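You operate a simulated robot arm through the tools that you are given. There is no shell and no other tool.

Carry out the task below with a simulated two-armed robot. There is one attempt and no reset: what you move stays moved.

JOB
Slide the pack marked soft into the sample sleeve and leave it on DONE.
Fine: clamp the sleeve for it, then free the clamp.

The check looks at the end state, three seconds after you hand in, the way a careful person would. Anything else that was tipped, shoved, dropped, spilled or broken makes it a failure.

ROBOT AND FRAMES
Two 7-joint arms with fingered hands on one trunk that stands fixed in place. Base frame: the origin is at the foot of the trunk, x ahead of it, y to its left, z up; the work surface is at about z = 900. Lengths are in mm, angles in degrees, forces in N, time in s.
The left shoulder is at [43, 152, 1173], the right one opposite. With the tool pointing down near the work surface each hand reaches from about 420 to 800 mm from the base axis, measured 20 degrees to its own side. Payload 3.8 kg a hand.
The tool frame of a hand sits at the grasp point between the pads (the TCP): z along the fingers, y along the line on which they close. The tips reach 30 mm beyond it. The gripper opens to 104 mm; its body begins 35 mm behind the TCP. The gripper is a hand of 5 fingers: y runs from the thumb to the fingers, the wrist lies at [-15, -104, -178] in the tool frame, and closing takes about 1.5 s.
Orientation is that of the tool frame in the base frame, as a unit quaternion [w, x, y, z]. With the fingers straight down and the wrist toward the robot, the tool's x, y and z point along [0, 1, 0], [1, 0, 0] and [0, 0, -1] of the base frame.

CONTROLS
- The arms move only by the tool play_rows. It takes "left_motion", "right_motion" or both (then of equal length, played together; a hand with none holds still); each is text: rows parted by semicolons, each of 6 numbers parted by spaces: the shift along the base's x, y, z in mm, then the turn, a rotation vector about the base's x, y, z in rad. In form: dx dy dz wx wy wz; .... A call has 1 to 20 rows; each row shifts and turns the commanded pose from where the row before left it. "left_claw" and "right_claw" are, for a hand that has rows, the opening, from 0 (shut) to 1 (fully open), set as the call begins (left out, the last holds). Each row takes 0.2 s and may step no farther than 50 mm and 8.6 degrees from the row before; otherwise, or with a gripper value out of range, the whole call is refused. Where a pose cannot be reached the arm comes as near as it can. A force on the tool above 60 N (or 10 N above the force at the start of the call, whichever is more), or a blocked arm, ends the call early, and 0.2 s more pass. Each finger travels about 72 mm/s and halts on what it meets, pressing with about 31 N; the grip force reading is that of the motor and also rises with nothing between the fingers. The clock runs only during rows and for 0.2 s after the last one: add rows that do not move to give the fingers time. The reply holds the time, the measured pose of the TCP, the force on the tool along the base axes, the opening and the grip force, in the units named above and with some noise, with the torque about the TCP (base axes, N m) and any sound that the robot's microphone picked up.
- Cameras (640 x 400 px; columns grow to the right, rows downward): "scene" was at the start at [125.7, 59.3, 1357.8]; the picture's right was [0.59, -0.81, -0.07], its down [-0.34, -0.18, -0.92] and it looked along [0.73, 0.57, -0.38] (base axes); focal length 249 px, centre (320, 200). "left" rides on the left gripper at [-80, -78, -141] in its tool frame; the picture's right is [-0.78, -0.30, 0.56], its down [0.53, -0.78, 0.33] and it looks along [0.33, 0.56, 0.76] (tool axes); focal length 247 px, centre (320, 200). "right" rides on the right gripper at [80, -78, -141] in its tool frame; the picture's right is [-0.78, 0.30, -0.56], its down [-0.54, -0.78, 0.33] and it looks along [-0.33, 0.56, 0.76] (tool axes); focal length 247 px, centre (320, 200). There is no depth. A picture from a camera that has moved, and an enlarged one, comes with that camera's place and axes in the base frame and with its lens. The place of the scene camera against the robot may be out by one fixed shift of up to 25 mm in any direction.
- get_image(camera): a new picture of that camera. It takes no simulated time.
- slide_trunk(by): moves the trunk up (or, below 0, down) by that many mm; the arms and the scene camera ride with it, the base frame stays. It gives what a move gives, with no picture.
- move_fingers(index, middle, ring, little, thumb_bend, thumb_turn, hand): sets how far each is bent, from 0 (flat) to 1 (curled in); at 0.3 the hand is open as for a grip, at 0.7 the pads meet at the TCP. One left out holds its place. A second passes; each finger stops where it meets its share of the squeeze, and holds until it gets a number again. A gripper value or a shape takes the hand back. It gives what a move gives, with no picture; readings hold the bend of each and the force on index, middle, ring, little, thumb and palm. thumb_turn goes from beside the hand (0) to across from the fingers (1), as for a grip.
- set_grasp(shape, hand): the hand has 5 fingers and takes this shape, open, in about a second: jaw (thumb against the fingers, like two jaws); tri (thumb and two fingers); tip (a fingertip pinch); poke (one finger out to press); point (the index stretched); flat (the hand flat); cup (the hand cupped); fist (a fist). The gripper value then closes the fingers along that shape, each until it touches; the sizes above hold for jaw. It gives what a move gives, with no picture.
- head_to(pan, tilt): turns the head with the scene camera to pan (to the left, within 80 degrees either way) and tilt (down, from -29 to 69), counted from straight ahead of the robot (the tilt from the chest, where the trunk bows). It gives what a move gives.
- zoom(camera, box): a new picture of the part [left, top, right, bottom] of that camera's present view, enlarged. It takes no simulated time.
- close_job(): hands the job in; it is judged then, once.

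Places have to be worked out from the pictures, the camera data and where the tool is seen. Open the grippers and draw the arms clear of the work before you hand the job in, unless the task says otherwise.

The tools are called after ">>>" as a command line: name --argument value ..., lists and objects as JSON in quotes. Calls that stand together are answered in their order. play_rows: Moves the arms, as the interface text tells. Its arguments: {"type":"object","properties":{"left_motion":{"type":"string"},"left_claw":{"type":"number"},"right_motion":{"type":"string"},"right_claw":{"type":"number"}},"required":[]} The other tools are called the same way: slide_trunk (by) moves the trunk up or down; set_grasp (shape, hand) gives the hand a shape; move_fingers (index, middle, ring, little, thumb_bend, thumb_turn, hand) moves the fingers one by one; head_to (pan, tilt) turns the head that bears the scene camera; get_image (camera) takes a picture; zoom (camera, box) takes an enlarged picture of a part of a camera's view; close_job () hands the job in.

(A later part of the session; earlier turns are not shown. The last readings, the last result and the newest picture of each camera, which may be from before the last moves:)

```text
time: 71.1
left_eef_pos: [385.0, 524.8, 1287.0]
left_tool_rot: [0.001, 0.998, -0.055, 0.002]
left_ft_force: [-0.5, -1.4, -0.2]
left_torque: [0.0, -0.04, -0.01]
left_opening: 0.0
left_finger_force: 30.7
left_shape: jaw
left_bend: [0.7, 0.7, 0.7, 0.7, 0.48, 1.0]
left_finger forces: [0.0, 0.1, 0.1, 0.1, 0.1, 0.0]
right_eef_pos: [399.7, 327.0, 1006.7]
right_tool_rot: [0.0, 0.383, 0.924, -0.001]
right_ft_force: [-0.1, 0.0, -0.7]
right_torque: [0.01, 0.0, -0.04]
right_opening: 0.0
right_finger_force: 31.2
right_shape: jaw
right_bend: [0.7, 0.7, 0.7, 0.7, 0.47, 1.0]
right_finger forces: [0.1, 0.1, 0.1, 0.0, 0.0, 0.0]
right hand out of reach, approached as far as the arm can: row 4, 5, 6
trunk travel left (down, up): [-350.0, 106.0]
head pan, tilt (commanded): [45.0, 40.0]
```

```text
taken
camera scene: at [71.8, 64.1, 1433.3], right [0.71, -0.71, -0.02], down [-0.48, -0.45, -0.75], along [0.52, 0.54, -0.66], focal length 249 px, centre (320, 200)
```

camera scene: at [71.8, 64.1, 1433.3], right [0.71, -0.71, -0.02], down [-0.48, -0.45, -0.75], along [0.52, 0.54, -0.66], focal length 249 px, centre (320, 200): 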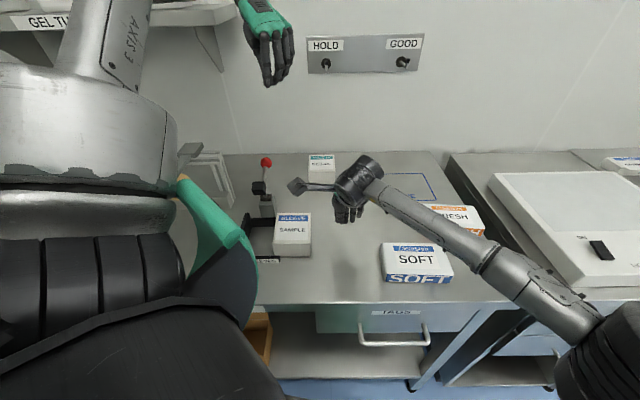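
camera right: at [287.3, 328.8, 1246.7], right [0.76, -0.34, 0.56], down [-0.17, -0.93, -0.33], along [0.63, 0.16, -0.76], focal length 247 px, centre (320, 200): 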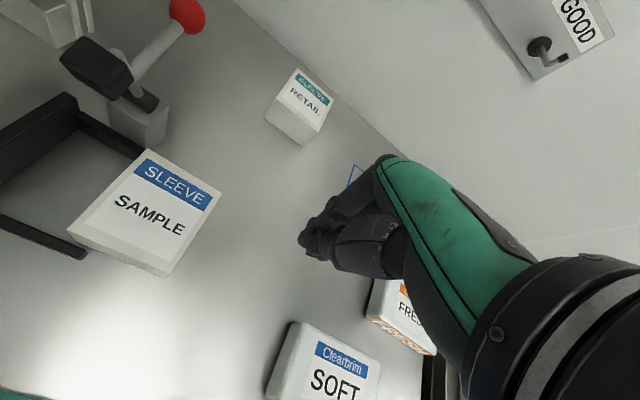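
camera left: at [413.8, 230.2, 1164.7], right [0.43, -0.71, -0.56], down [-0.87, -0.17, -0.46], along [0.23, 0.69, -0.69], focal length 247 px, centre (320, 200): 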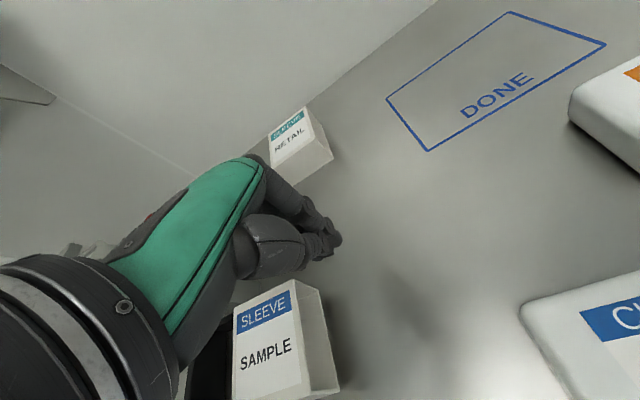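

The limit looks like a wrist limit for this yaw. I test whether a larger yaw lets the right hand go further left.

>>> play_rows --right_motion "0 0 0 0 0 0.131;0 0 0 0 0 0.131;-8 8 0 0 0 0.131;-10 10 0 0 0 0.131;-10 10 0 0 0 0;-10 10 0 0 0 0;0 0 0 0 0 0"

>>> get_image --camera "scene"

>>> get_image --camera "right"

```text
time: 72.7
left_eef_pos: [385.0, 525.3, 1289.4]
left_tool_rot: [0.0, 0.998, -0.055, 0.002]
left_ft_force: [-0.3, 0.0, 0.0]
left_torque: [0.03, -0.01, -0.02]
left_opening: 0.1
left_finger_force: 31.2
left_shape: jaw
left_bend: [0.7, 0.7, 0.7, 0.7, 0.48, 1.0]
left_finger forces: [0.0, 0.0, 0.1, 0.0, 0.0, 0.0]
right_eef_pos: [354.6, 345.4, 1009.2]
right_tool_rot: [0.0, 0.13, 0.991, -0.001]
right_ft_force: [-0.5, 0.0, -0.1]
right_torque: [0.02, 0.0, -0.02]
right_opening: 0.0
right_finger_force: 30.9
right_shape: jaw
right_bend: [0.7, 0.7, 0.7, 0.7, 0.47, 1.0]
right_finger forces: [0.0, 0.0, 0.1, 0.0, 0.0, 0.1]
right hand out of reach, approached as far as the arm can: row 4, 5, 6
trunk travel left (down, up): [-350.0, 106.0]
head pan, tilt (commanded): [45.0, 40.0]
```

```text
taken
camera scene: at [71.9, 64.1, 1433.3], right [0.71, -0.71, -0.02], down [-0.48, -0.45, -0.75], along [0.52, 0.54, -0.66], focal length 249 px, centre (320, 200)
```

scene: 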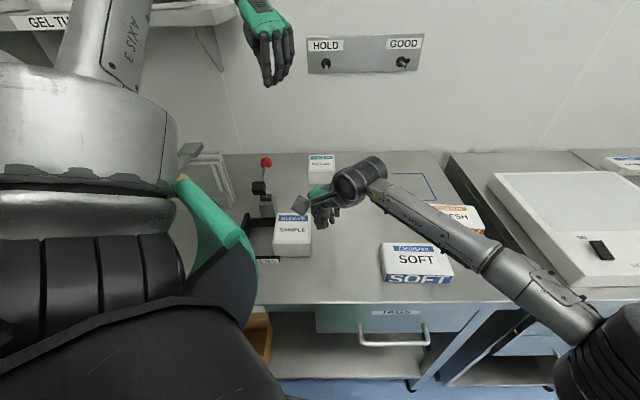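

```text
taken
camera right: at [256.4, 291.7, 1149.2], right [0.83, 0.09, 0.56], down [0.32, -0.89, -0.33], along [0.47, 0.45, -0.76], focal length 247 px, centre (320, 200)
```

right: 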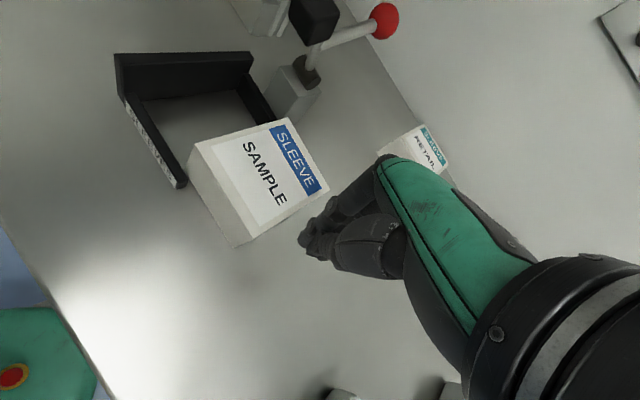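

The right wrist can't go beyond about x=327, y=250, so it can't do the push. I retract the right arm to its start area and will test the left arm at yaw −135° (elbow up), with which its index side leads to the left.

>>> play_rows --right_motion "10 -15 30 0 0 -0.131;10 -20 35 0 0 -0.131;10 -25 35 0 0 -0.131;10 -30 35 0 0 -0.131;10 -30 35 0 0 -0.131;10 -30 35 0 0 -0.131;10 -30 30 0 0 -0.131;10 -30 20 0 0 -0.131;10 -20 0 0 0 -0.131;5 -20 0 0 0 -0.131;0 0 0 0 0 0"

>>> play_rows --left_motion "5 -20 -15 0 0 -0.1;5 -25 -15 0 0 -0.1;5 -30 -15 0 0 -0.1;5 -30 -15 0 0 -0.1;5 -30 -15 0 0 -0.1;5 -25 -15 0 0 -0.1;0 0 0 0 0 -0.1;0 0 0 0 0 0"

>>> get_image --camera "scene"

```text
time: 75.1
left_eef_pos: [384.6, 525.4, 1287.8]
left_tool_rot: [0.001, 0.998, -0.055, 0.002]
left_ft_force: [0.6, 1.4, 0.6]
left_torque: [-0.01, -0.03, 0.03]
left_opening: 0.1
left_finger_force: 30.9
left_shape: jaw
left_bend: [0.7, 0.7, 0.7, 0.7, 0.48, 1.0]
left_finger forces: [0.0, 0.1, 0.0, 0.0, 0.0, 0.0]
right_eef_pos: [449.5, 94.6, 1261.9]
right_tool_rot: [0.0, 0.708, 0.706, 0.0]
right_ft_force: [0.0, 0.0, -1.3]
right_torque: [-0.03, 0.03, 0.0]
right_opening: 0.0
right_finger_force: 31.4
right_shape: jaw
right_bend: [0.7, 0.7, 0.7, 0.7, 0.47, 1.0]
right_finger forces: [0.1, 0.0, 0.0, 0.1, 0.1, 0.1]
trunk travel left (down, up): [-350.0, 106.0]
head pan, tilt (commanded): [45.0, 40.0]
```

```text
time: 76.9
left_eef_pos: [415.2, 366.1, 1198.8]
left_tool_rot: [0.002, 0.918, -0.396, 0.0]
left_ft_force: [0.6, 0.6, -0.6]
left_torque: [0.04, 0.0, -0.01]
left_opening: 0.1
left_finger_force: 31.1
left_shape: jaw
left_bend: [0.7, 0.7, 0.7, 0.7, 0.48, 1.0]
left_finger forces: [0.0, 0.0, 0.0, 0.0, 0.0, 0.0]
right_eef_pos: [449.9, 95.5, 1262.0]
right_tool_rot: [-0.001, 0.706, 0.708, 0.0]
right_ft_force: [-0.3, -0.4, 0.7]
right_torque: [-0.01, 0.0, -0.01]
right_opening: 0.0
right_finger_force: 31.2
right_shape: jaw
right_bend: [0.7, 0.7, 0.7, 0.7, 0.47, 1.0]
right_finger forces: [0.0, 0.0, 0.1, 0.0, 0.1, 0.0]
trunk travel left (down, up): [-350.0, 106.0]
head pan, tilt (commanded): [45.0, 40.0]
```

```text
taken
camera scene: at [71.9, 64.0, 1433.3], right [0.71, -0.71, -0.02], down [-0.48, -0.45, -0.75], along [0.52, 0.54, -0.66], focal length 249 px, centre (320, 200)
```

scene: 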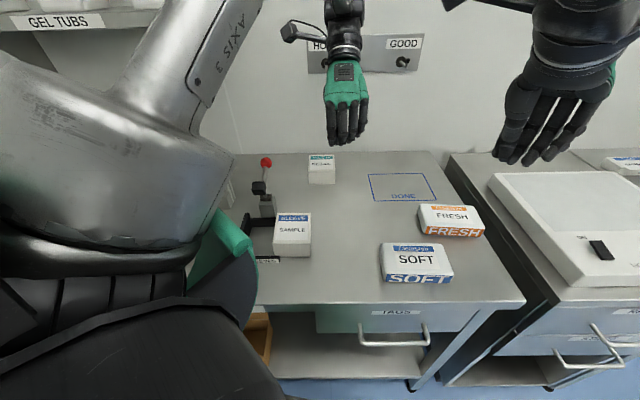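

Yaw −135° is reached with elbow up and no limit. I align the yaw, place the closed left hand right of the sleeve and lower it.

>>> play_rows --left_motion "-6 -4 -20 0 0 0.03;-6 -4 -35 0 0 0;-6 -4 -40 0 0 0;0 0 -40 0 0 0;0 0 -40 0 0 0;0 0 -30 0 0 0;0 0 0 0 0 0"

>>> get_image --camera "scene"

>>> zoom --camera "scene" --box '[230, 140, 390, 280]'

>>> get_image --camera "left"

```text
time: 78.5
left_eef_pos: [458.6, 342.7, 1018.3]
left_tool_rot: [0.001, 0.925, -0.379, -0.002]
left_ft_force: [-0.6, 0.4, -1.0]
left_torque: [0.0, -0.01, -0.01]
left_opening: 0.0
left_finger_force: 31.3
left_shape: jaw
left_bend: [0.7, 0.7, 0.7, 0.7, 0.48, 1.0]
left_finger forces: [0.0, 0.0, 0.0, 0.0, 0.0, 0.1]
left hand out of reach, approached as far as the arm can: row 2, 3, 4, 5, 6
right_eef_pos: [451.7, 96.1, 1262.1]
right_tool_rot: [-0.001, 0.708, 0.707, -0.001]
right_ft_force: [-0.3, -0.6, -0.1]
right_torque: [0.0, 0.03, -0.02]
right_opening: 0.4
right_finger_force: 31.0
right_shape: jaw
right_bend: [0.7, 0.7, 0.7, 0.7, 0.47, 1.0]
right_finger forces: [0.0, 0.0, 0.0, 0.0, 0.0, 0.1]
trunk travel left (down, up): [-350.0, 106.0]
head pan, tilt (commanded): [45.0, 40.0]
```

```text
taken
camera scene: at [71.5, 63.7, 1433.4], right [0.71, -0.71, -0.02], down [-0.48, -0.45, -0.75], along [0.52, 0.54, -0.66], focal length 249 px, centre (320, 200)
```

scene: 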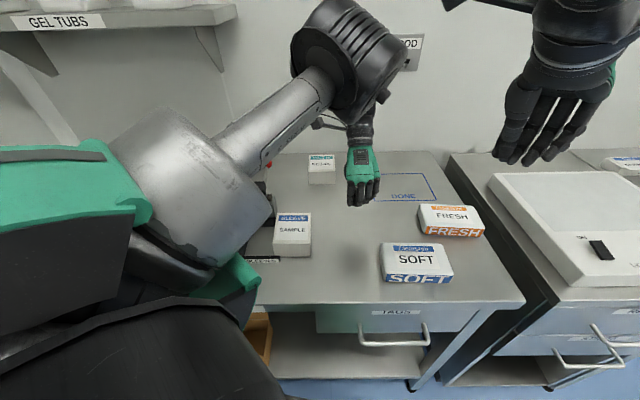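

```text
2.86 times, centred on (310, 210) of scene
camera zoom: at [71.5, 63.7, 1433.4], right [0.71, -0.71, -0.02], down [-0.48, -0.45, -0.75], along [0.52, 0.54, -0.66], focal length 712 px, centre (349, 171)
```

zoom: 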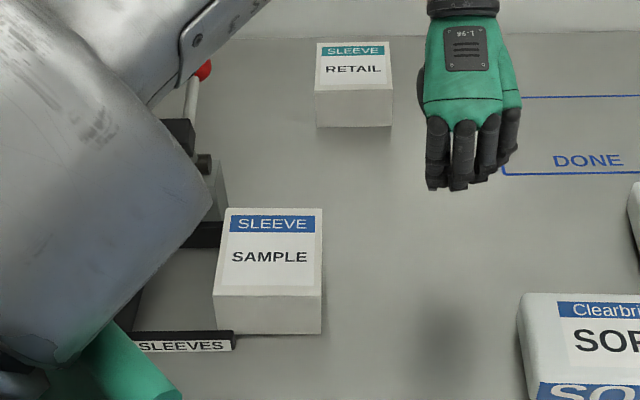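

```text
taken
camera left: at [458.1, 454.1, 1159.6], right [-0.35, 0.76, -0.56], down [0.92, 0.18, -0.34], along [-0.16, -0.63, -0.76], focal length 247 px, centre (320, 200)
```

left: 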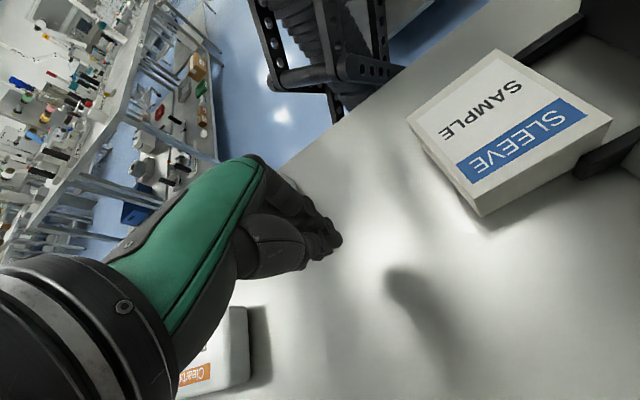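

At this trunk height the elbow-up posture can't come low and near. I raise the left hand back to where it tracked, move the right arm aside, and then lower the whole trunk so the same relative posture works at table level.

>>> play_rows --left_motion "0 0 30 0 0 0;0 0 40 0 0 -0.015;-5 5 40 0 0 -0.015;-10 5 40 0 0 0;-10 5 40 0 0 0;-10 5 40 0 0 0;-8 4 20 0 0 0;0 0 0 0 0 0" --right_motion "-5 -20 10 0 0 0;-10 -35 15 0 0 0;-10 -40 15 0 0 0;-10 -40 15 0 0 0;-10 -40 15 0 0 0;-5 -25 15 0 0 0;0 0 10 0 0 0;0 0 0 0 0 0"

>>> get_image --camera "scene"

```text
time: 80.3
left_eef_pos: [415.4, 368.2, 1268.3]
left_tool_rot: [0.001, 0.919, -0.394, 0.001]
left_ft_force: [-0.4, 0.2, 0.1]
left_torque: [0.0, -0.03, 0.01]
left_opening: 0.0
left_finger_force: 30.8
left_shape: jaw
left_bend: [0.7, 0.7, 0.7, 0.7, 0.48, 1.0]
left_finger forces: [0.0, 0.0, 0.0, 0.1, 0.0, 0.0]
right_eef_pos: [399.5, -104.2, 1356.0]
right_tool_rot: [-0.001, 0.707, 0.707, 0.0]
right_ft_force: [-0.5, -0.4, -0.5]
right_torque: [0.01, 0.02, 0.02]
right_opening: 0.0
right_finger_force: 30.9
right_shape: jaw
right_bend: [0.7, 0.7, 0.7, 0.7, 0.47, 1.0]
right_finger forces: [0.0, 0.0, 0.0, 0.1, 0.1, 0.1]
trunk travel left (down, up): [-350.0, 106.0]
head pan, tilt (commanded): [45.0, 40.0]
```

```text
taken
camera scene: at [72.1, 64.2, 1433.2], right [0.71, -0.71, -0.02], down [-0.48, -0.45, -0.75], along [0.52, 0.54, -0.66], focal length 249 px, centre (320, 200)
```

scene: 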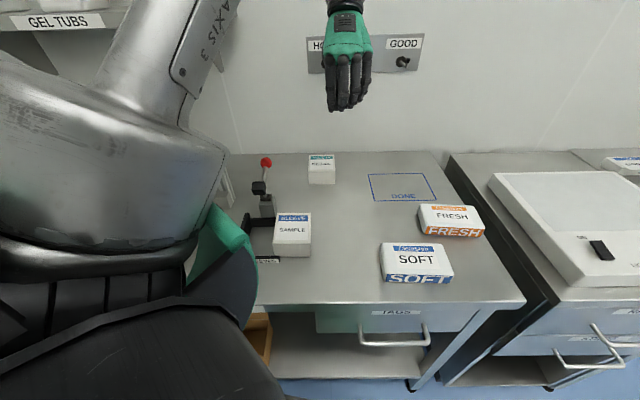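

Both arms are well placed. I lower the trunk by 240 mm.

>>> slide_trunk --by -120

>>> get_image --camera "scene"

```text
time: 81.8
left_eef_pos: [415.4, 367.2, 1148.8]
left_tool_rot: [0.001, 0.919, -0.394, 0.001]
left_ft_force: [-0.4, -0.4, 1.0]
left_torque: [0.0, -0.01, 0.01]
left_opening: 0.1
left_finger_force: 31.5
left_shape: jaw
left_bend: [0.7, 0.7, 0.7, 0.7, 0.48, 1.0]
left_finger forces: [0.0, 0.1, 0.0, 0.0, 0.0, 0.0]
right_eef_pos: [399.8, -104.3, 1237.8]
right_tool_rot: [0.0, 0.708, 0.707, 0.0]
right_ft_force: [0.6, -1.4, -0.1]
right_torque: [0.0, -0.01, 0.01]
right_opening: 0.0
right_finger_force: 30.7
right_shape: jaw
right_bend: [0.7, 0.7, 0.7, 0.7, 0.47, 1.0]
right_finger forces: [0.0, 0.0, 0.0, 0.0, 0.0, 0.1]
trunk travel left (down, up): [-230.0, 226.0]
head pan, tilt (commanded): [45.0, 40.0]
```

```text
taken
camera scene: at [115.6, 63.8, 1300.9], right [0.7, -0.71, -0.1], down [-0.55, -0.45, -0.7], along [0.45, 0.54, -0.71], focal length 249 px, centre (320, 200)
```

scene: 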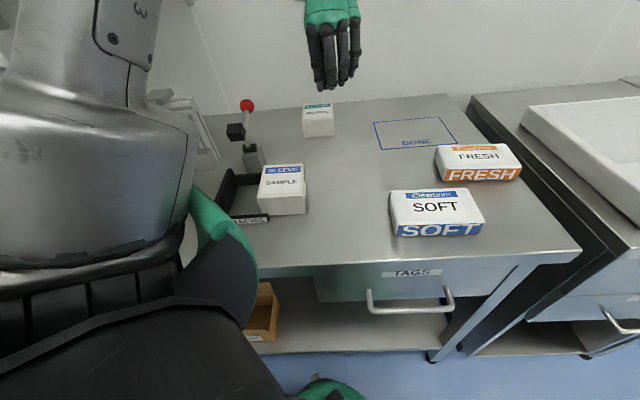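

Fine so far. I lower another 110 mm.

>>> slide_trunk --by -110

>>> get_image --camera "scene"

>>> get_image --camera "right"

```text
time: 83.2
left_eef_pos: [422.1, 366.8, 1030.2]
left_tool_rot: [0.005, 0.919, -0.395, -0.009]
left_ft_force: [-0.2, 0.1, 0.2]
left_torque: [-0.01, -0.02, 0.0]
left_opening: 0.1
left_finger_force: 30.8
left_shape: jaw
left_bend: [0.7, 0.7, 0.7, 0.7, 0.48, 1.0]
left_finger forces: [0.0, 0.1, 0.0, 0.1, 0.1, 0.0]
right_eef_pos: [399.3, -102.9, 1127.2]
right_tool_rot: [0.0, 0.707, 0.707, 0.0]
right_ft_force: [0.1, -0.2, 0.7]
right_torque: [-0.01, -0.05, 0.01]
right_opening: 0.1
right_finger_force: 30.7
right_shape: jaw
right_bend: [0.7, 0.7, 0.7, 0.7, 0.47, 1.0]
right_finger forces: [0.0, 0.0, 0.0, 0.0, 0.0, 0.1]
trunk travel left (down, up): [-120.0, 336.0]
head pan, tilt (commanded): [45.0, 40.0]
```

```text
taken
camera scene: at [180.2, 63.9, 1162.1], right [0.68, -0.71, -0.21], down [-0.66, -0.45, -0.6], along [0.33, 0.54, -0.77], focal length 249 px, centre (320, 200)
```

scene: 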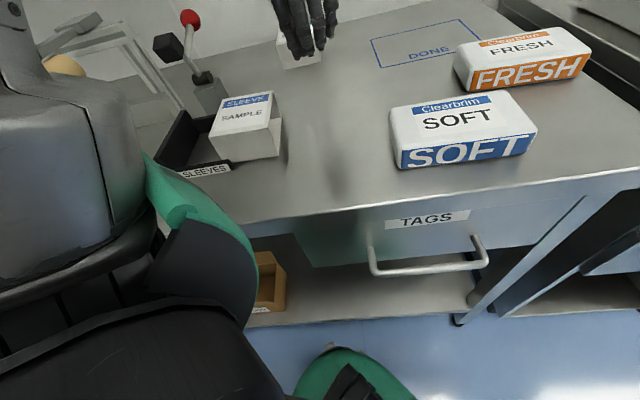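

```text
taken
camera right: at [321.0, -24.2, 1269.5], right [0.3, -0.78, 0.56], down [-0.78, -0.53, -0.33], along [0.56, -0.33, -0.76], focal length 247 px, centre (320, 200)
```

right: 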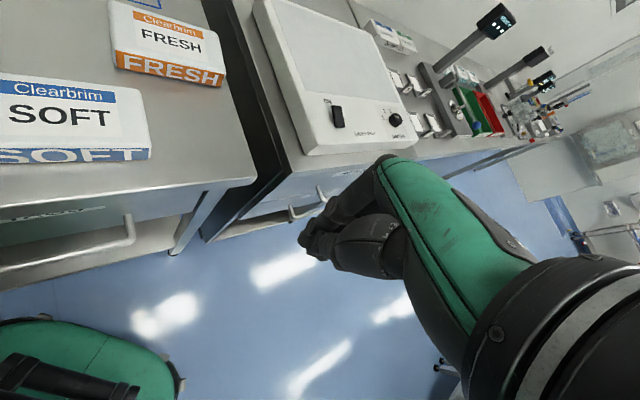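

With the trunk bowed lower, the arm tracks nearly right here. I test lowering the closed left hand to z≈960 at this spot, clear of the sleeve.

>>> play_rows --left_motion "0 0 -20 0 0 0.015;-3 -3 -20 0 0 0.015;-3 -3 -15 0 0 0;-3 -3 -13 0 0 0;0 0 0 0 0 0"

>>> get_image --camera "scene"

```text
time: 84.4
left_eef_pos: [415.0, 358.2, 965.7]
left_tool_rot: [0.004, 0.927, -0.375, -0.012]
left_ft_force: [0.7, 0.1, -0.8]
left_torque: [0.02, 0.0, 0.02]
left_opening: 0.0
left_finger_force: 30.8
left_shape: jaw
left_bend: [0.7, 0.7, 0.7, 0.7, 0.48, 1.0]
left_finger forces: [0.0, 0.1, 0.0, 0.1, 0.1, 0.0]
left hand out of reach, approached as far as the arm can: row 4
right_eef_pos: [400.0, -103.2, 1127.8]
right_tool_rot: [-0.001, 0.707, 0.707, -0.001]
right_ft_force: [0.2, 0.4, 0.2]
right_torque: [-0.04, 0.02, 0.0]
right_opening: 0.0
right_finger_force: 30.6
right_shape: jaw
right_bend: [0.7, 0.7, 0.7, 0.7, 0.47, 1.0]
right_finger forces: [0.0, 0.0, 0.1, 0.1, 0.0, 0.0]
trunk travel left (down, up): [-120.0, 336.0]
head pan, tilt (commanded): [45.0, 40.0]
```

```text
taken
camera scene: at [180.4, 63.8, 1162.0], right [0.68, -0.71, -0.21], down [-0.66, -0.45, -0.6], along [0.33, 0.54, -0.77], focal length 249 px, centre (320, 200)
```

scene: 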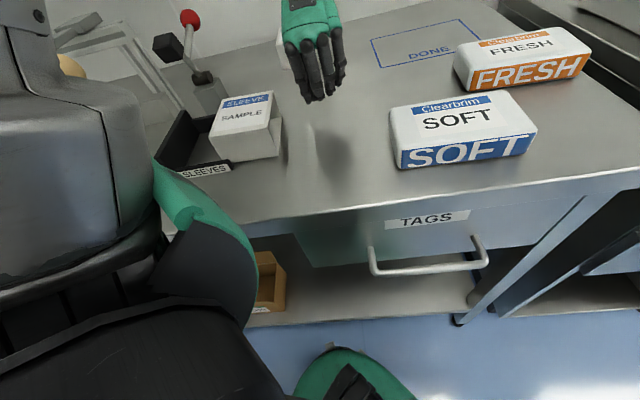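

It reached nearly the commanded point. I try moving left in small steps toward the sleeve and watch for drift.

>>> play_rows --left_motion "-7 7 0 0 0 0;-7 7 0 0 0 0;-7 7 0 0 0 0;0 0 0 0 0 0"

>>> zoom --camera "scene" --box '[150, 0, 370, 200]'

```text
time: 85.4
left_eef_pos: [402.1, 380.3, 966.8]
left_tool_rot: [0.005, 0.926, -0.377, -0.012]
left_ft_force: [0.0, -0.4, -0.1]
left_torque: [0.0, 0.01, -0.01]
left_opening: 0.2
left_finger_force: 31.2
left_shape: jaw
left_bend: [0.7, 0.7, 0.7, 0.7, 0.48, 1.0]
left_finger forces: [0.0, 0.0, 0.1, 0.1, 0.0, 0.1]
left hand out of reach, approached as far as the arm can: row 3
right_eef_pos: [398.2, -103.8, 1127.8]
right_tool_rot: [0.0, 0.707, 0.707, 0.0]
right_ft_force: [-1.0, 0.7, 0.4]
right_torque: [0.02, 0.02, 0.0]
right_opening: 0.1
right_finger_force: 30.2
right_shape: jaw
right_bend: [0.7, 0.7, 0.7, 0.7, 0.47, 1.0]
right_finger forces: [0.1, 0.1, 0.0, 0.0, 0.0, 0.1]
trunk travel left (down, up): [-120.0, 336.0]
head pan, tilt (commanded): [45.0, 40.0]
```

```text
2.00 times, centred on (260, 100) of scene
camera zoom: at [180.5, 63.7, 1161.9], right [0.68, -0.71, -0.21], down [-0.66, -0.45, -0.6], along [0.33, 0.54, -0.77], focal length 499 px, centre (440, 400)
```

zoom: 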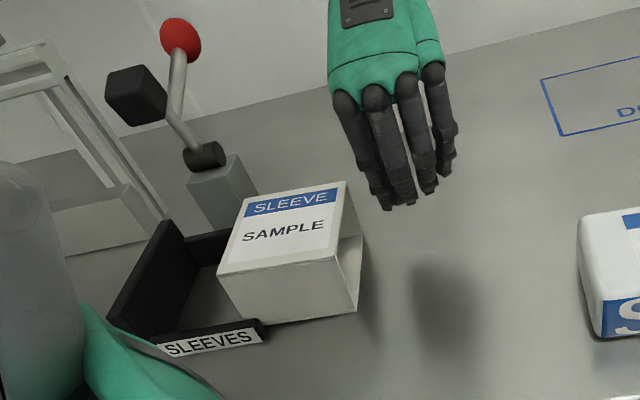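

The hand drifts slightly back in depth; a less extreme yaw may relieve the limit. I turn it by +17° and continue the approach.

>>> play_rows --left_motion "-3 -3 0 0 0 0.14;-3 -3 -4 0 0 0.14;-3 -3 -4 0 0 0;0 0 0 0 0 0"

>>> zoom --camera "scene" --box '[150, 0, 370, 200]'

```text
time: 86.4
left_eef_pos: [393.0, 371.4, 958.1]
left_tool_rot: [0.006, 0.969, -0.248, -0.008]
left_ft_force: [0.0, -1.1, -0.3]
left_torque: [0.01, -0.01, -0.01]
left_opening: 0.2
left_finger_force: 30.9
left_shape: jaw
left_bend: [0.7, 0.7, 0.7, 0.7, 0.48, 1.0]
left_finger forces: [0.1, 0.1, 0.0, 0.1, 0.0, 0.0]
right_eef_pos: [399.0, -103.5, 1128.1]
right_tool_rot: [-0.001, 0.707, 0.707, -0.001]
right_ft_force: [0.4, 0.8, -0.2]
right_torque: [0.0, -0.02, 0.0]
right_opening: 0.0
right_finger_force: 30.8
right_shape: jaw
right_bend: [0.7, 0.7, 0.7, 0.7, 0.47, 1.0]
right_finger forces: [0.1, 0.0, 0.0, 0.0, 0.0, 0.0]
trunk travel left (down, up): [-120.0, 336.0]
head pan, tilt (commanded): [45.0, 40.0]
```

```text
2.00 times, centred on (260, 100) of scene
camera zoom: at [180.5, 63.9, 1161.9], right [0.68, -0.71, -0.21], down [-0.66, -0.45, -0.6], along [0.33, 0.54, -0.77], focal length 499 px, centre (440, 400)
```

zoom: 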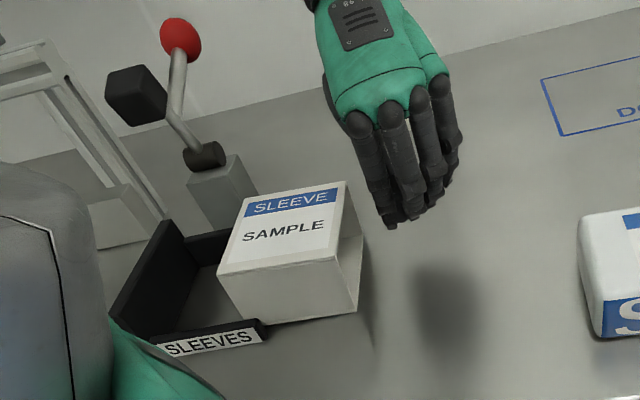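

Now it tracks exactly. I push left in 5 mm steps, expecting contact near TCP r≈−4.

>>> play_rows --left_motion "-6 -1 0 0 0 0;-6 -1 0 0 0 0;-4 4 0 0 0 0;-4 4 0 0 0 0;-4 4 0 0 0 0;-4 4 0 0 0 0;0 0 0 0 0 0"

>>> zoom --camera "scene" --box '[150, 0, 370, 200]'

```text
time: 88.0
left_eef_pos: [364.0, 384.7, 956.4]
left_tool_rot: [0.006, 0.969, -0.248, -0.009]
left_ft_force: [0.3, 0.4, -0.8]
left_torque: [0.02, 0.03, 0.01]
left_opening: 0.0
left_finger_force: 30.8
left_shape: jaw
left_bend: [0.7, 0.7, 0.7, 0.7, 0.48, 1.0]
left_finger forces: [0.1, 0.0, 0.0, 0.1, 0.0, 0.0]
right_eef_pos: [400.1, -103.7, 1127.2]
right_tool_rot: [-0.001, 0.707, 0.707, -0.001]
right_ft_force: [-0.3, -0.6, 0.3]
right_torque: [0.0, 0.01, 0.01]
right_opening: 0.2
right_finger_force: 31.1
right_shape: jaw
right_bend: [0.7, 0.7, 0.7, 0.7, 0.47, 1.0]
right_finger forces: [0.0, 0.1, 0.1, 0.0, 0.0, 0.0]
trunk travel left (down, up): [-120.0, 336.0]
head pan, tilt (commanded): [45.0, 40.0]
```

```text
2.00 times, centred on (260, 100) of scene
camera zoom: at [180.7, 63.7, 1161.9], right [0.68, -0.71, -0.21], down [-0.66, -0.45, -0.6], along [0.33, 0.54, -0.77], focal length 499 px, centre (440, 400)
```

zoom: 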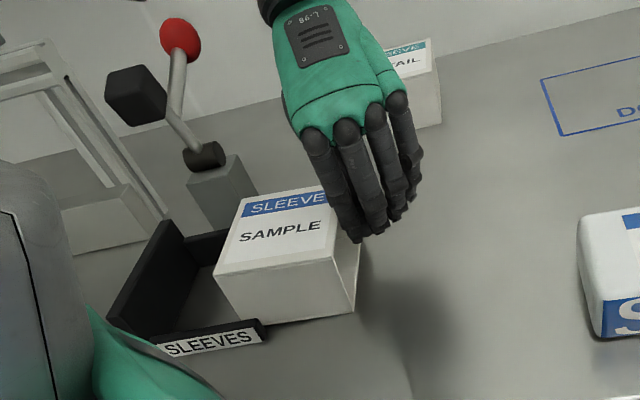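

Contact is made and the sleeve is starting to slide with hardly any force. I continue pushing left.

>>> play_rows --left_motion "-4 4 0 0 0 0;-4 4 0 0 0 0;-4 4 0 0 0 0;-4 4 0 0 0 0;-4 4 0 0 0 0;-4 4 0 0 0 0;0 0 0 0 0 0"

>>> zoom --camera "scene" --box '[150, 0, 370, 200]'

```text
time: 89.6
left_eef_pos: [362.4, 410.3, 953.0]
left_tool_rot: [0.006, 0.969, -0.247, -0.01]
left_ft_force: [-0.1, -0.8, 0.8]
left_torque: [-0.02, -0.01, -0.04]
left_opening: 0.0
left_finger_force: 31.2
left_shape: jaw
left_bend: [0.7, 0.7, 0.7, 0.7, 0.48, 1.0]
left_finger forces: [0.0, 0.0, 0.0, 0.0, 0.1, 0.1]
left hand out of reach, approached as far as the arm can: row 1, 2, 3, 4, 5, 6
right_eef_pos: [399.9, -103.7, 1128.0]
right_tool_rot: [0.0, 0.707, 0.707, -0.001]
right_ft_force: [0.1, -0.1, 0.0]
right_torque: [-0.01, 0.0, 0.03]
right_opening: 0.0
right_finger_force: 30.8
right_shape: jaw
right_bend: [0.7, 0.7, 0.7, 0.7, 0.47, 1.0]
right_finger forces: [0.0, 0.1, 0.1, 0.0, 0.0, 0.0]
trunk travel left (down, up): [-120.0, 336.0]
head pan, tilt (commanded): [45.0, 40.0]
```

```text
2.00 times, centred on (260, 100) of scene
camera zoom: at [180.6, 63.7, 1161.9], right [0.68, -0.71, -0.21], down [-0.66, -0.45, -0.6], along [0.33, 0.54, -0.77], focal length 499 px, centre (440, 400)
```

zoom: 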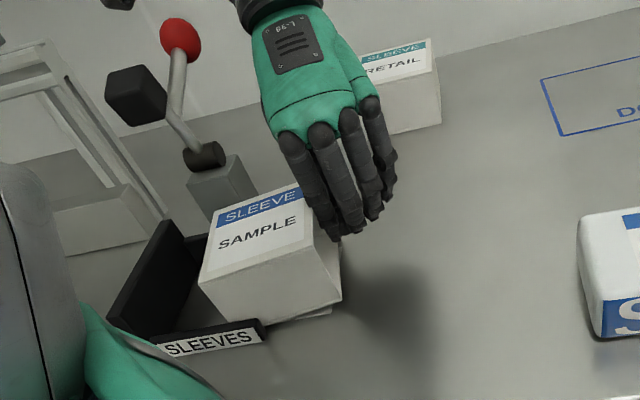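

The hand hit its limit near x≈362, with the sleeve about 18 mm further in. I turn the yaw a bit more, raise 8 mm for clamp clearance, and continue.

>>> play_rows --left_motion "0 0 8 0 0 0;-2 0 3 0 0 0.13;-4 0 0 0 0 0.13;-4 2 0 0 0 0;-4 4 0 0 0 0;-4 4 0 0 0 0;0 0 0 0 0 0"

>>> zoom --camera "scene" --box '[150, 0, 370, 200]'

```text
time: 91.2
left_eef_pos: [343.9, 420.7, 963.9]
left_tool_rot: [0.008, 0.993, -0.12, -0.008]
left_ft_force: [0.1, -0.1, -0.4]
left_torque: [0.02, -0.02, 0.01]
left_opening: 0.0
left_finger_force: 31.7
left_shape: jaw
left_bend: [0.7, 0.7, 0.7, 0.7, 0.48, 1.0]
left_finger forces: [0.0, 0.1, 0.1, 0.0, 0.1, 0.1]
right_eef_pos: [398.9, -104.3, 1127.9]
right_tool_rot: [0.0, 0.707, 0.707, -0.001]
right_ft_force: [-0.4, -0.5, 0.1]
right_torque: [-0.03, -0.02, 0.02]
right_opening: 0.0
right_finger_force: 30.6
right_shape: jaw
right_bend: [0.7, 0.7, 0.7, 0.7, 0.47, 1.0]
right_finger forces: [0.0, 0.0, 0.0, 0.0, 0.1, 0.1]
trunk travel left (down, up): [-120.0, 336.0]
head pan, tilt (commanded): [45.0, 40.0]
```

```text
2.00 times, centred on (260, 100) of scene
camera zoom: at [180.6, 63.7, 1161.9], right [0.68, -0.71, -0.21], down [-0.66, -0.45, -0.6], along [0.33, 0.54, -0.77], focal length 499 px, centre (440, 400)
```

zoom: 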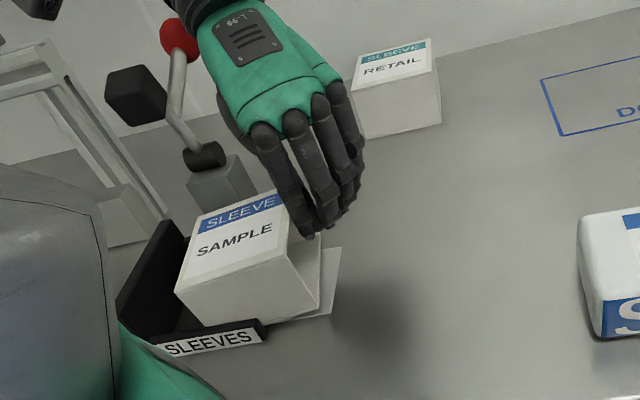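

Good progress, no limit now. I continue left another ~20 mm.

>>> play_rows --left_motion "-4 3 0 0 0 0;-4 3 0 0 0 0;-4 4 0 0 0 0;-4 4 0 0 0 0;0 0 0 0 0 0"

>>> zoom --camera "scene" --box '[150, 0, 370, 200]'

```text
time: 92.4
left_eef_pos: [327.3, 435.4, 963.5]
left_tool_rot: [0.007, 0.993, -0.12, -0.008]
left_ft_force: [-0.5, -0.1, 0.9]
left_torque: [0.01, -0.04, 0.01]
left_opening: 0.3
left_finger_force: 31.4
left_shape: jaw
left_bend: [0.7, 0.7, 0.7, 0.7, 0.48, 1.0]
left_finger forces: [0.0, 0.1, 0.1, 0.1, 0.0, 0.1]
right_eef_pos: [400.3, -103.6, 1127.5]
right_tool_rot: [0.0, 0.707, 0.707, -0.001]
right_ft_force: [0.5, 0.4, -0.5]
right_torque: [-0.02, -0.02, -0.01]
right_opening: 0.0
right_finger_force: 31.0
right_shape: jaw
right_bend: [0.7, 0.7, 0.7, 0.7, 0.47, 1.0]
right_finger forces: [0.0, 0.1, 0.0, 0.0, 0.0, 0.0]
trunk travel left (down, up): [-120.0, 336.0]
head pan, tilt (commanded): [45.0, 40.0]
```

```text
2.00 times, centred on (260, 100) of scene
camera zoom: at [180.7, 63.8, 1161.9], right [0.68, -0.71, -0.21], down [-0.66, -0.45, -0.6], along [0.33, 0.54, -0.77], focal length 499 px, centre (440, 400)
```

zoom: 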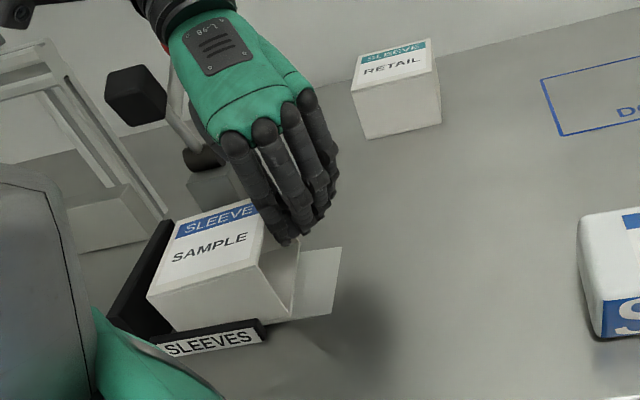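

The sleeve is nearly against the left wall. I push the last few mm in small steps, watching for force.

>>> play_rows --left_motion "-1.5 1.5 0 0 0 0;-1.5 1.5 0 0 0 0;-1.5 1.5 0 0 0 0;0 0 0 0 0 0"

>>> zoom --camera "scene" --box '[150, 60, 290, 190]'

```text
time: 93.4
left_eef_pos: [323.9, 439.5, 963.8]
left_tool_rot: [0.008, 0.993, -0.12, -0.009]
left_ft_force: [-0.7, -0.2, -0.6]
left_torque: [-0.01, 0.0, 0.04]
left_opening: 0.0
left_finger_force: 30.5
left_shape: jaw
left_bend: [0.7, 0.7, 0.7, 0.7, 0.48, 1.0]
left_finger forces: [0.0, 0.0, 0.0, 0.0, 0.1, 0.1]
right_eef_pos: [400.2, -104.4, 1127.8]
right_tool_rot: [-0.001, 0.706, 0.708, 0.0]
right_ft_force: [-1.0, -0.3, 0.9]
right_torque: [-0.01, 0.01, 0.0]
right_opening: 0.0
right_finger_force: 30.6
right_shape: jaw
right_bend: [0.7, 0.7, 0.7, 0.7, 0.47, 1.0]
right_finger forces: [0.0, 0.0, 0.0, 0.1, 0.1, 0.0]
trunk travel left (down, up): [-120.0, 336.0]
head pan, tilt (commanded): [45.0, 40.0]
```

```text
3.08 times, centred on (220, 125) of scene
camera zoom: at [180.6, 63.8, 1161.9], right [0.68, -0.71, -0.21], down [-0.66, -0.45, -0.6], along [0.33, 0.54, -0.77], focal length 767 px, centre (628, 431)
```

zoom: 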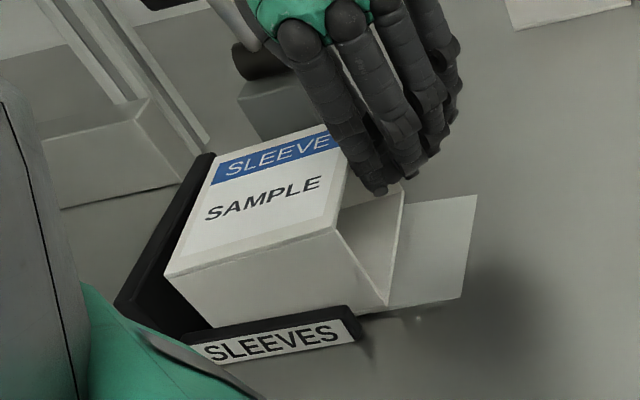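

Still sliding freely. I continue with small steps.

>>> play_rows --left_motion "-1.5 1.5 0 0 0 0;-1.5 1.5 0 0 0 0;-1.5 1.5 0 0 0 0;-1.5 1.5 0 0 0 0;0 0 0 0 0 0"

>>> zoom --camera "scene" --box '[150, 60, 290, 190]'

```text
time: 94.6
left_eef_pos: [317.3, 445.1, 963.6]
left_tool_rot: [0.007, 0.993, -0.119, -0.009]
left_ft_force: [0.3, -0.3, 0.4]
left_torque: [0.02, 0.01, -0.04]
left_opening: 0.2
left_finger_force: 30.1
left_shape: jaw
left_bend: [0.7, 0.7, 0.7, 0.7, 0.48, 1.0]
left_finger forces: [0.0, 0.0, 0.0, 0.0, 0.0, 0.1]
right_eef_pos: [399.5, -103.9, 1128.5]
right_tool_rot: [-0.001, 0.707, 0.707, -0.001]
right_ft_force: [0.0, 0.4, -0.3]
right_torque: [0.0, 0.0, 0.0]
right_opening: 0.3
right_finger_force: 31.1
right_shape: jaw
right_bend: [0.7, 0.7, 0.7, 0.7, 0.47, 1.0]
right_finger forces: [0.1, 0.1, 0.0, 0.0, 0.0, 0.0]
trunk travel left (down, up): [-120.0, 336.0]
head pan, tilt (commanded): [45.0, 40.0]
```

```text
3.08 times, centred on (220, 125) of scene
camera zoom: at [180.6, 63.8, 1161.9], right [0.68, -0.71, -0.21], down [-0.66, -0.45, -0.6], along [0.33, 0.54, -0.77], focal length 767 px, centre (628, 431)
```

zoom: 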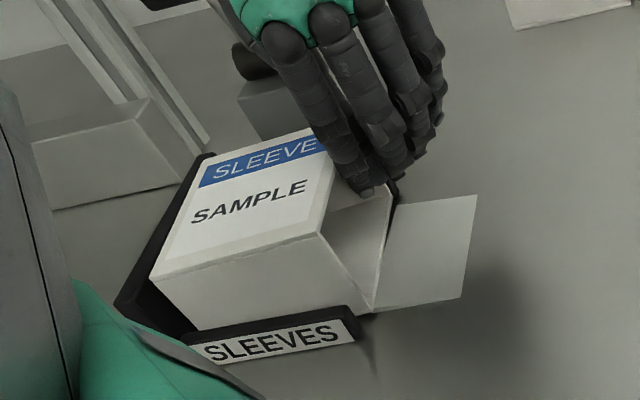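

Continue the small pushes until it seats.

>>> play_rows --left_motion "-1.5 1.5 0 0 0 0;-1.5 1.5 0 0 0 0;-1.5 1.5 0 0 0 0;-1.5 1.5 0 0 0 0;0 0 0 0 0 0"

>>> zoom --camera "scene" --box '[150, 60, 290, 190]'

```text
time: 95.8
left_eef_pos: [316.5, 451.2, 964.7]
left_tool_rot: [0.008, 0.993, -0.119, -0.009]
left_ft_force: [0.3, -2.6, -0.6]
left_torque: [-0.01, -0.02, 0.03]
left_opening: 0.0
left_finger_force: 31.2
left_shape: jaw
left_bend: [0.7, 0.7, 0.7, 0.7, 0.48, 1.0]
left_finger forces: [0.0, 0.1, 0.0, 0.0, 0.0, 0.0]
left hand out of reach, approached as far as the arm can: row 2
right_eef_pos: [400.0, -103.5, 1127.6]
right_tool_rot: [-0.001, 0.707, 0.707, -0.001]
right_ft_force: [0.0, -1.0, -0.4]
right_torque: [0.0, -0.01, 0.03]
right_opening: 0.0
right_finger_force: 31.0
right_shape: jaw
right_bend: [0.7, 0.7, 0.7, 0.7, 0.47, 1.0]
right_finger forces: [0.0, 0.1, 0.1, 0.1, 0.0, 0.0]
trunk travel left (down, up): [-120.0, 336.0]
head pan, tilt (commanded): [45.0, 40.0]
```

```text
3.08 times, centred on (220, 125) of scene
camera zoom: at [180.6, 63.5, 1161.9], right [0.68, -0.71, -0.21], down [-0.66, -0.45, -0.6], along [0.33, 0.54, -0.77], focal length 767 px, centre (628, 431)
```

zoom: 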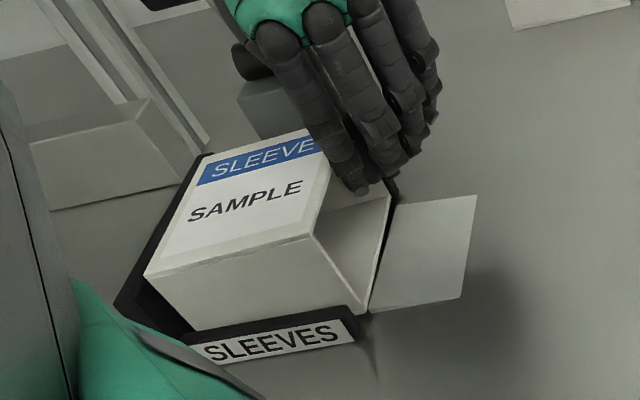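

The resisting force now rises (2.6 N) with the sleeve's right edge just inside the wall ends. I back the left hand off to the right and up, then view the fixture.

>>> play_rows --left_motion "4 -4 0 0 0 0;8 -8 0 0 0 0;10 -10 5 0 0 0;10 -10 15 0 0 0;10 -10 30 0 0 0;0 0 40 0 0 0;0 0 40 0 0 0;0 0 30 0 0 0;0 0 0 0 0 0"

>>> get_image --camera "scene"

>>> zoom --camera "scene" --box '[140, 0, 300, 190]'

```text
time: 97.8
left_eef_pos: [363.3, 409.1, 1063.0]
left_tool_rot: [0.007, 0.993, -0.121, -0.006]
left_ft_force: [-1.2, 0.0, 0.3]
left_torque: [-0.01, 0.03, 0.02]
left_opening: 0.2
left_finger_force: 31.1
left_shape: jaw
left_bend: [0.7, 0.7, 0.7, 0.7, 0.48, 1.0]
left_finger forces: [0.0, 0.0, 0.0, 0.0, 0.1, 0.0]
left hand out of reach, approached as far as the arm can: row 7, 8
right_eef_pos: [399.0, -103.3, 1127.1]
right_tool_rot: [-0.001, 0.707, 0.707, 0.0]
right_ft_force: [0.3, 0.1, 0.5]
right_torque: [-0.04, 0.02, 0.02]
right_opening: 0.1
right_finger_force: 30.4
right_shape: jaw
right_bend: [0.7, 0.7, 0.7, 0.7, 0.47, 1.0]
right_finger forces: [0.0, 0.0, 0.1, 0.0, 0.0, 0.0]
trunk travel left (down, up): [-120.0, 336.0]
head pan, tilt (commanded): [45.0, 40.0]
```

```text
taken
camera scene: at [180.1, 63.9, 1162.0], right [0.68, -0.71, -0.21], down [-0.66, -0.45, -0.6], along [0.33, 0.54, -0.77], focal length 249 px, centre (320, 200)
```

scene: 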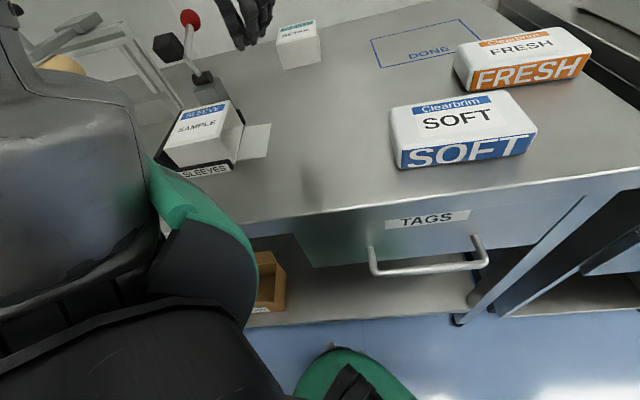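

```text
2.11 times, centred on (220, 95) of scene
camera zoom: at [180.1, 63.9, 1162.0], right [0.68, -0.71, -0.21], down [-0.66, -0.45, -0.6], along [0.33, 0.54, -0.77], focal length 525 px, centre (530, 421)
```

zoom: 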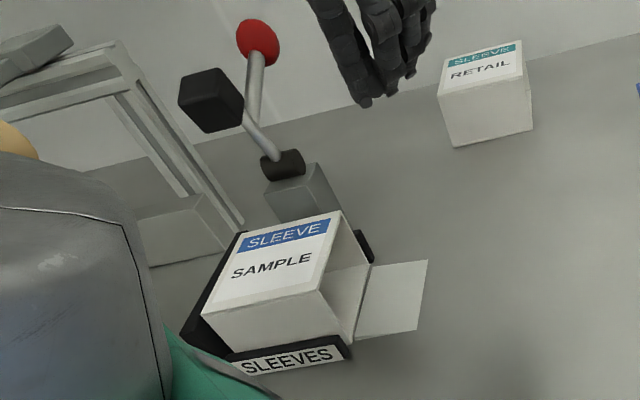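

The sleeve is seated neatly in the fixture. For the clamp I want the left hand at yaw 45° to grip the red ball; I raise the trunk and rotate the hand back in free space.

>>> slide_trunk --by 200

>>> play_rows --left_motion "5 10 0 0 0 0.14;5 10 0 0 0 0.14;5 10 0 0 0 0.14;5 10 0 0 0 0.14;5 10 0 0 0 0.14;5 10 0 0 0 0.14;5 5 0 0 0 0.14;0 0 0 0 0 0.14;0 0 0 0 0 0.14;0 0 0 0 0 0.14;0 0 0 0 0 0.14;0 0 0 0 0 0.14;0 0 0 0 0 0"

>>> get_image --camera "scene"

```text
time: 100.0
left_eef_pos: [363.3, 408.8, 1262.9]
left_tool_rot: [0.008, 0.993, -0.12, -0.008]
left_ft_force: [-0.1, 0.2, -0.1]
left_torque: [-0.01, -0.02, -0.02]
left_opening: 0.0
left_finger_force: 30.8
left_shape: jaw
left_bend: [0.7, 0.7, 0.7, 0.7, 0.48, 1.0]
left_finger forces: [0.0, 0.0, 0.0, 0.0, 0.1, 0.0]
right_eef_pos: [400.4, -103.6, 1328.2]
right_tool_rot: [-0.001, 0.707, 0.707, 0.0]
right_ft_force: [0.0, 1.0, -0.1]
right_torque: [0.0, -0.03, 0.0]
right_opening: 0.1
right_finger_force: 31.1
right_shape: jaw
right_bend: [0.7, 0.7, 0.7, 0.7, 0.47, 1.0]
right_finger forces: [0.0, 0.1, 0.0, 0.0, 0.0, 0.0]
trunk travel left (down, up): [-320.0, 136.0]
head pan, tilt (commanded): [45.0, 40.0]
```

```text
time: 102.8
left_eef_pos: [397.7, 474.2, 1262.2]
left_tool_rot: [0.011, 0.752, 0.66, 0.0]
left_ft_force: [-0.4, 0.6, 0.6]
left_torque: [-0.01, 0.0, -0.01]
left_opening: 0.0
left_finger_force: 30.9
left_shape: jaw
left_bend: [0.7, 0.7, 0.7, 0.7, 0.48, 1.0]
left_finger forces: [0.0, 0.0, 0.0, 0.0, 0.0, 0.1]
right_eef_pos: [398.3, -103.5, 1327.5]
right_tool_rot: [-0.001, 0.707, 0.707, -0.001]
right_ft_force: [-0.1, -0.1, -0.3]
right_torque: [0.04, -0.01, 0.02]
right_opening: 0.0
right_finger_force: 30.4
right_shape: jaw
right_bend: [0.7, 0.7, 0.7, 0.7, 0.47, 1.0]
right_finger forces: [0.1, 0.0, 0.0, 0.1, 0.0, 0.0]
trunk travel left (down, up): [-320.0, 136.0]
head pan, tilt (commanded): [45.0, 40.0]
```

```text
taken
camera scene: at [80.0, 64.0, 1401.1], right [0.71, -0.71, -0.04], down [-0.49, -0.45, -0.74], along [0.51, 0.54, -0.67], focal length 249 px, centre (320, 200)
```

scene: 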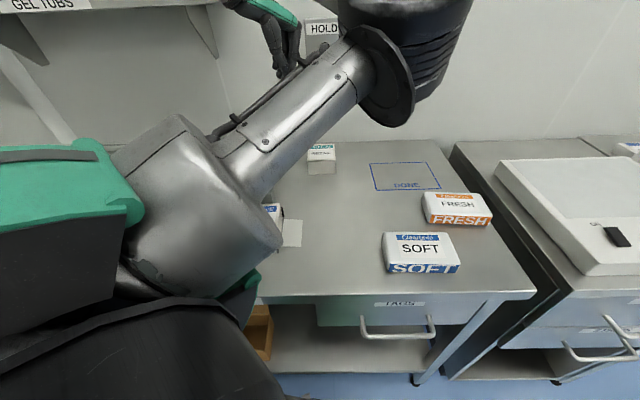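

Yaw is about −7°. I set the left hand to "tri", turn to about −19° (closing line across the lever's plane, so the rod stays free), and go above the red ball.

>>> set_grasp --hand "left" --shape "tri"

>>> play_rows --left_motion "-5 20 -10 0 0 -0.1;-5 22 -15 0 0 -0.1;-5 22 -15 0 0 0;-5 20 -20 0 0 0;-5 18 -20 0 0 0;0 0 0 0 0 0"

>>> get_image --camera "left"

>>> get_image --camera "scene"

```text
time: 103.7
left_eef_pos: [397.0, 474.3, 1263.4]
left_tool_rot: [0.011, 0.752, 0.659, 0.0]
left_ft_force: [1.5, 0.3, 0.1]
left_torque: [0.02, -0.01, 0.02]
left_opening: 103.8
left_finger_force: 0.0
left_shape: tri
left_bend: [0.3, 0.3, 0.99, 0.99, 0.3, 0.98]
left_finger forces: [0.1, 0.1, 0.0, 0.0, 0.0, 0.1]
right_eef_pos: [399.5, -104.8, 1328.2]
right_tool_rot: [-0.001, 0.707, 0.707, -0.001]
right_ft_force: [-0.4, 0.5, 0.0]
right_torque: [-0.01, -0.02, 0.03]
right_opening: 0.0
right_finger_force: 30.9
right_shape: jaw
right_bend: [0.7, 0.7, 0.7, 0.7, 0.47, 1.0]
right_finger forces: [0.1, 0.0, 0.1, 0.1, 0.1, 0.0]
trunk travel left (down, up): [-320.0, 136.0]
head pan, tilt (commanded): [45.0, 40.0]
```

```text
time: 105.0
left_eef_pos: [373.3, 576.8, 1182.9]
left_tool_rot: [0.01, 0.814, 0.58, -0.001]
left_ft_force: [0.1, 0.1, 0.8]
left_torque: [0.01, -0.03, -0.02]
left_opening: 103.7
left_finger_force: 0.0
left_shape: tri
left_bend: [0.3, 0.3, 0.99, 0.99, 0.3, 0.98]
left_finger forces: [0.0, 0.0, 0.0, 0.0, 0.0, 0.1]
right_eef_pos: [399.4, -104.7, 1327.5]
right_tool_rot: [0.0, 0.707, 0.707, 0.0]
right_ft_force: [0.0, 0.1, -0.4]
right_torque: [-0.02, -0.01, 0.0]
right_opening: 0.0
right_finger_force: 30.7
right_shape: jaw
right_bend: [0.7, 0.7, 0.7, 0.7, 0.47, 1.0]
right_finger forces: [0.0, 0.0, 0.0, 0.0, 0.0, 0.0]
trunk travel left (down, up): [-320.0, 136.0]
head pan, tilt (commanded): [45.0, 40.0]
```

```text
taken
camera left: at [272.5, 528.7, 1324.0], right [-0.53, -0.65, -0.55], down [-0.56, 0.75, -0.35], along [0.64, 0.12, -0.76], focal length 247 px, centre (320, 200)
```

left: 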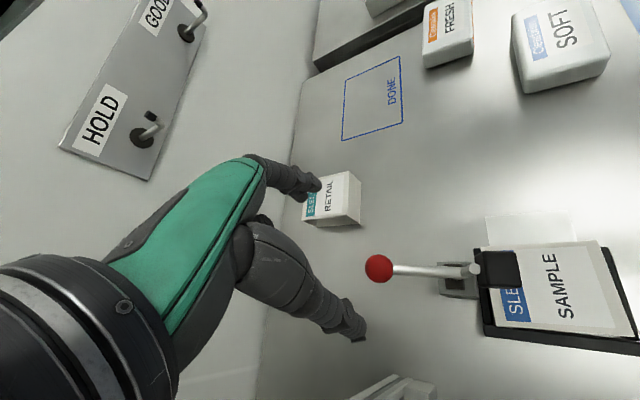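

```text
taken
camera scene: at [80.0, 63.2, 1401.1], right [0.71, -0.71, -0.04], down [-0.49, -0.45, -0.74], along [0.51, 0.54, -0.67], focal length 249 px, centre (320, 200)
```

scene: 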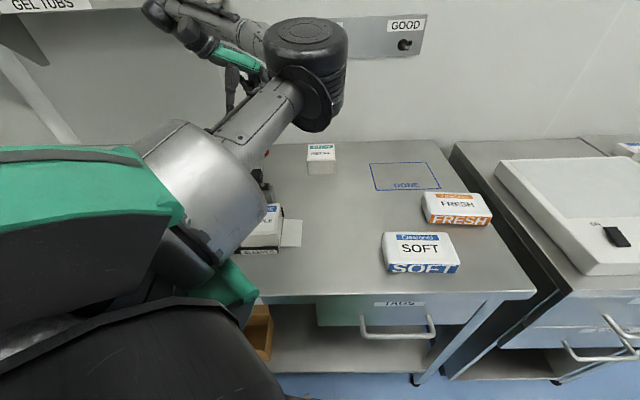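

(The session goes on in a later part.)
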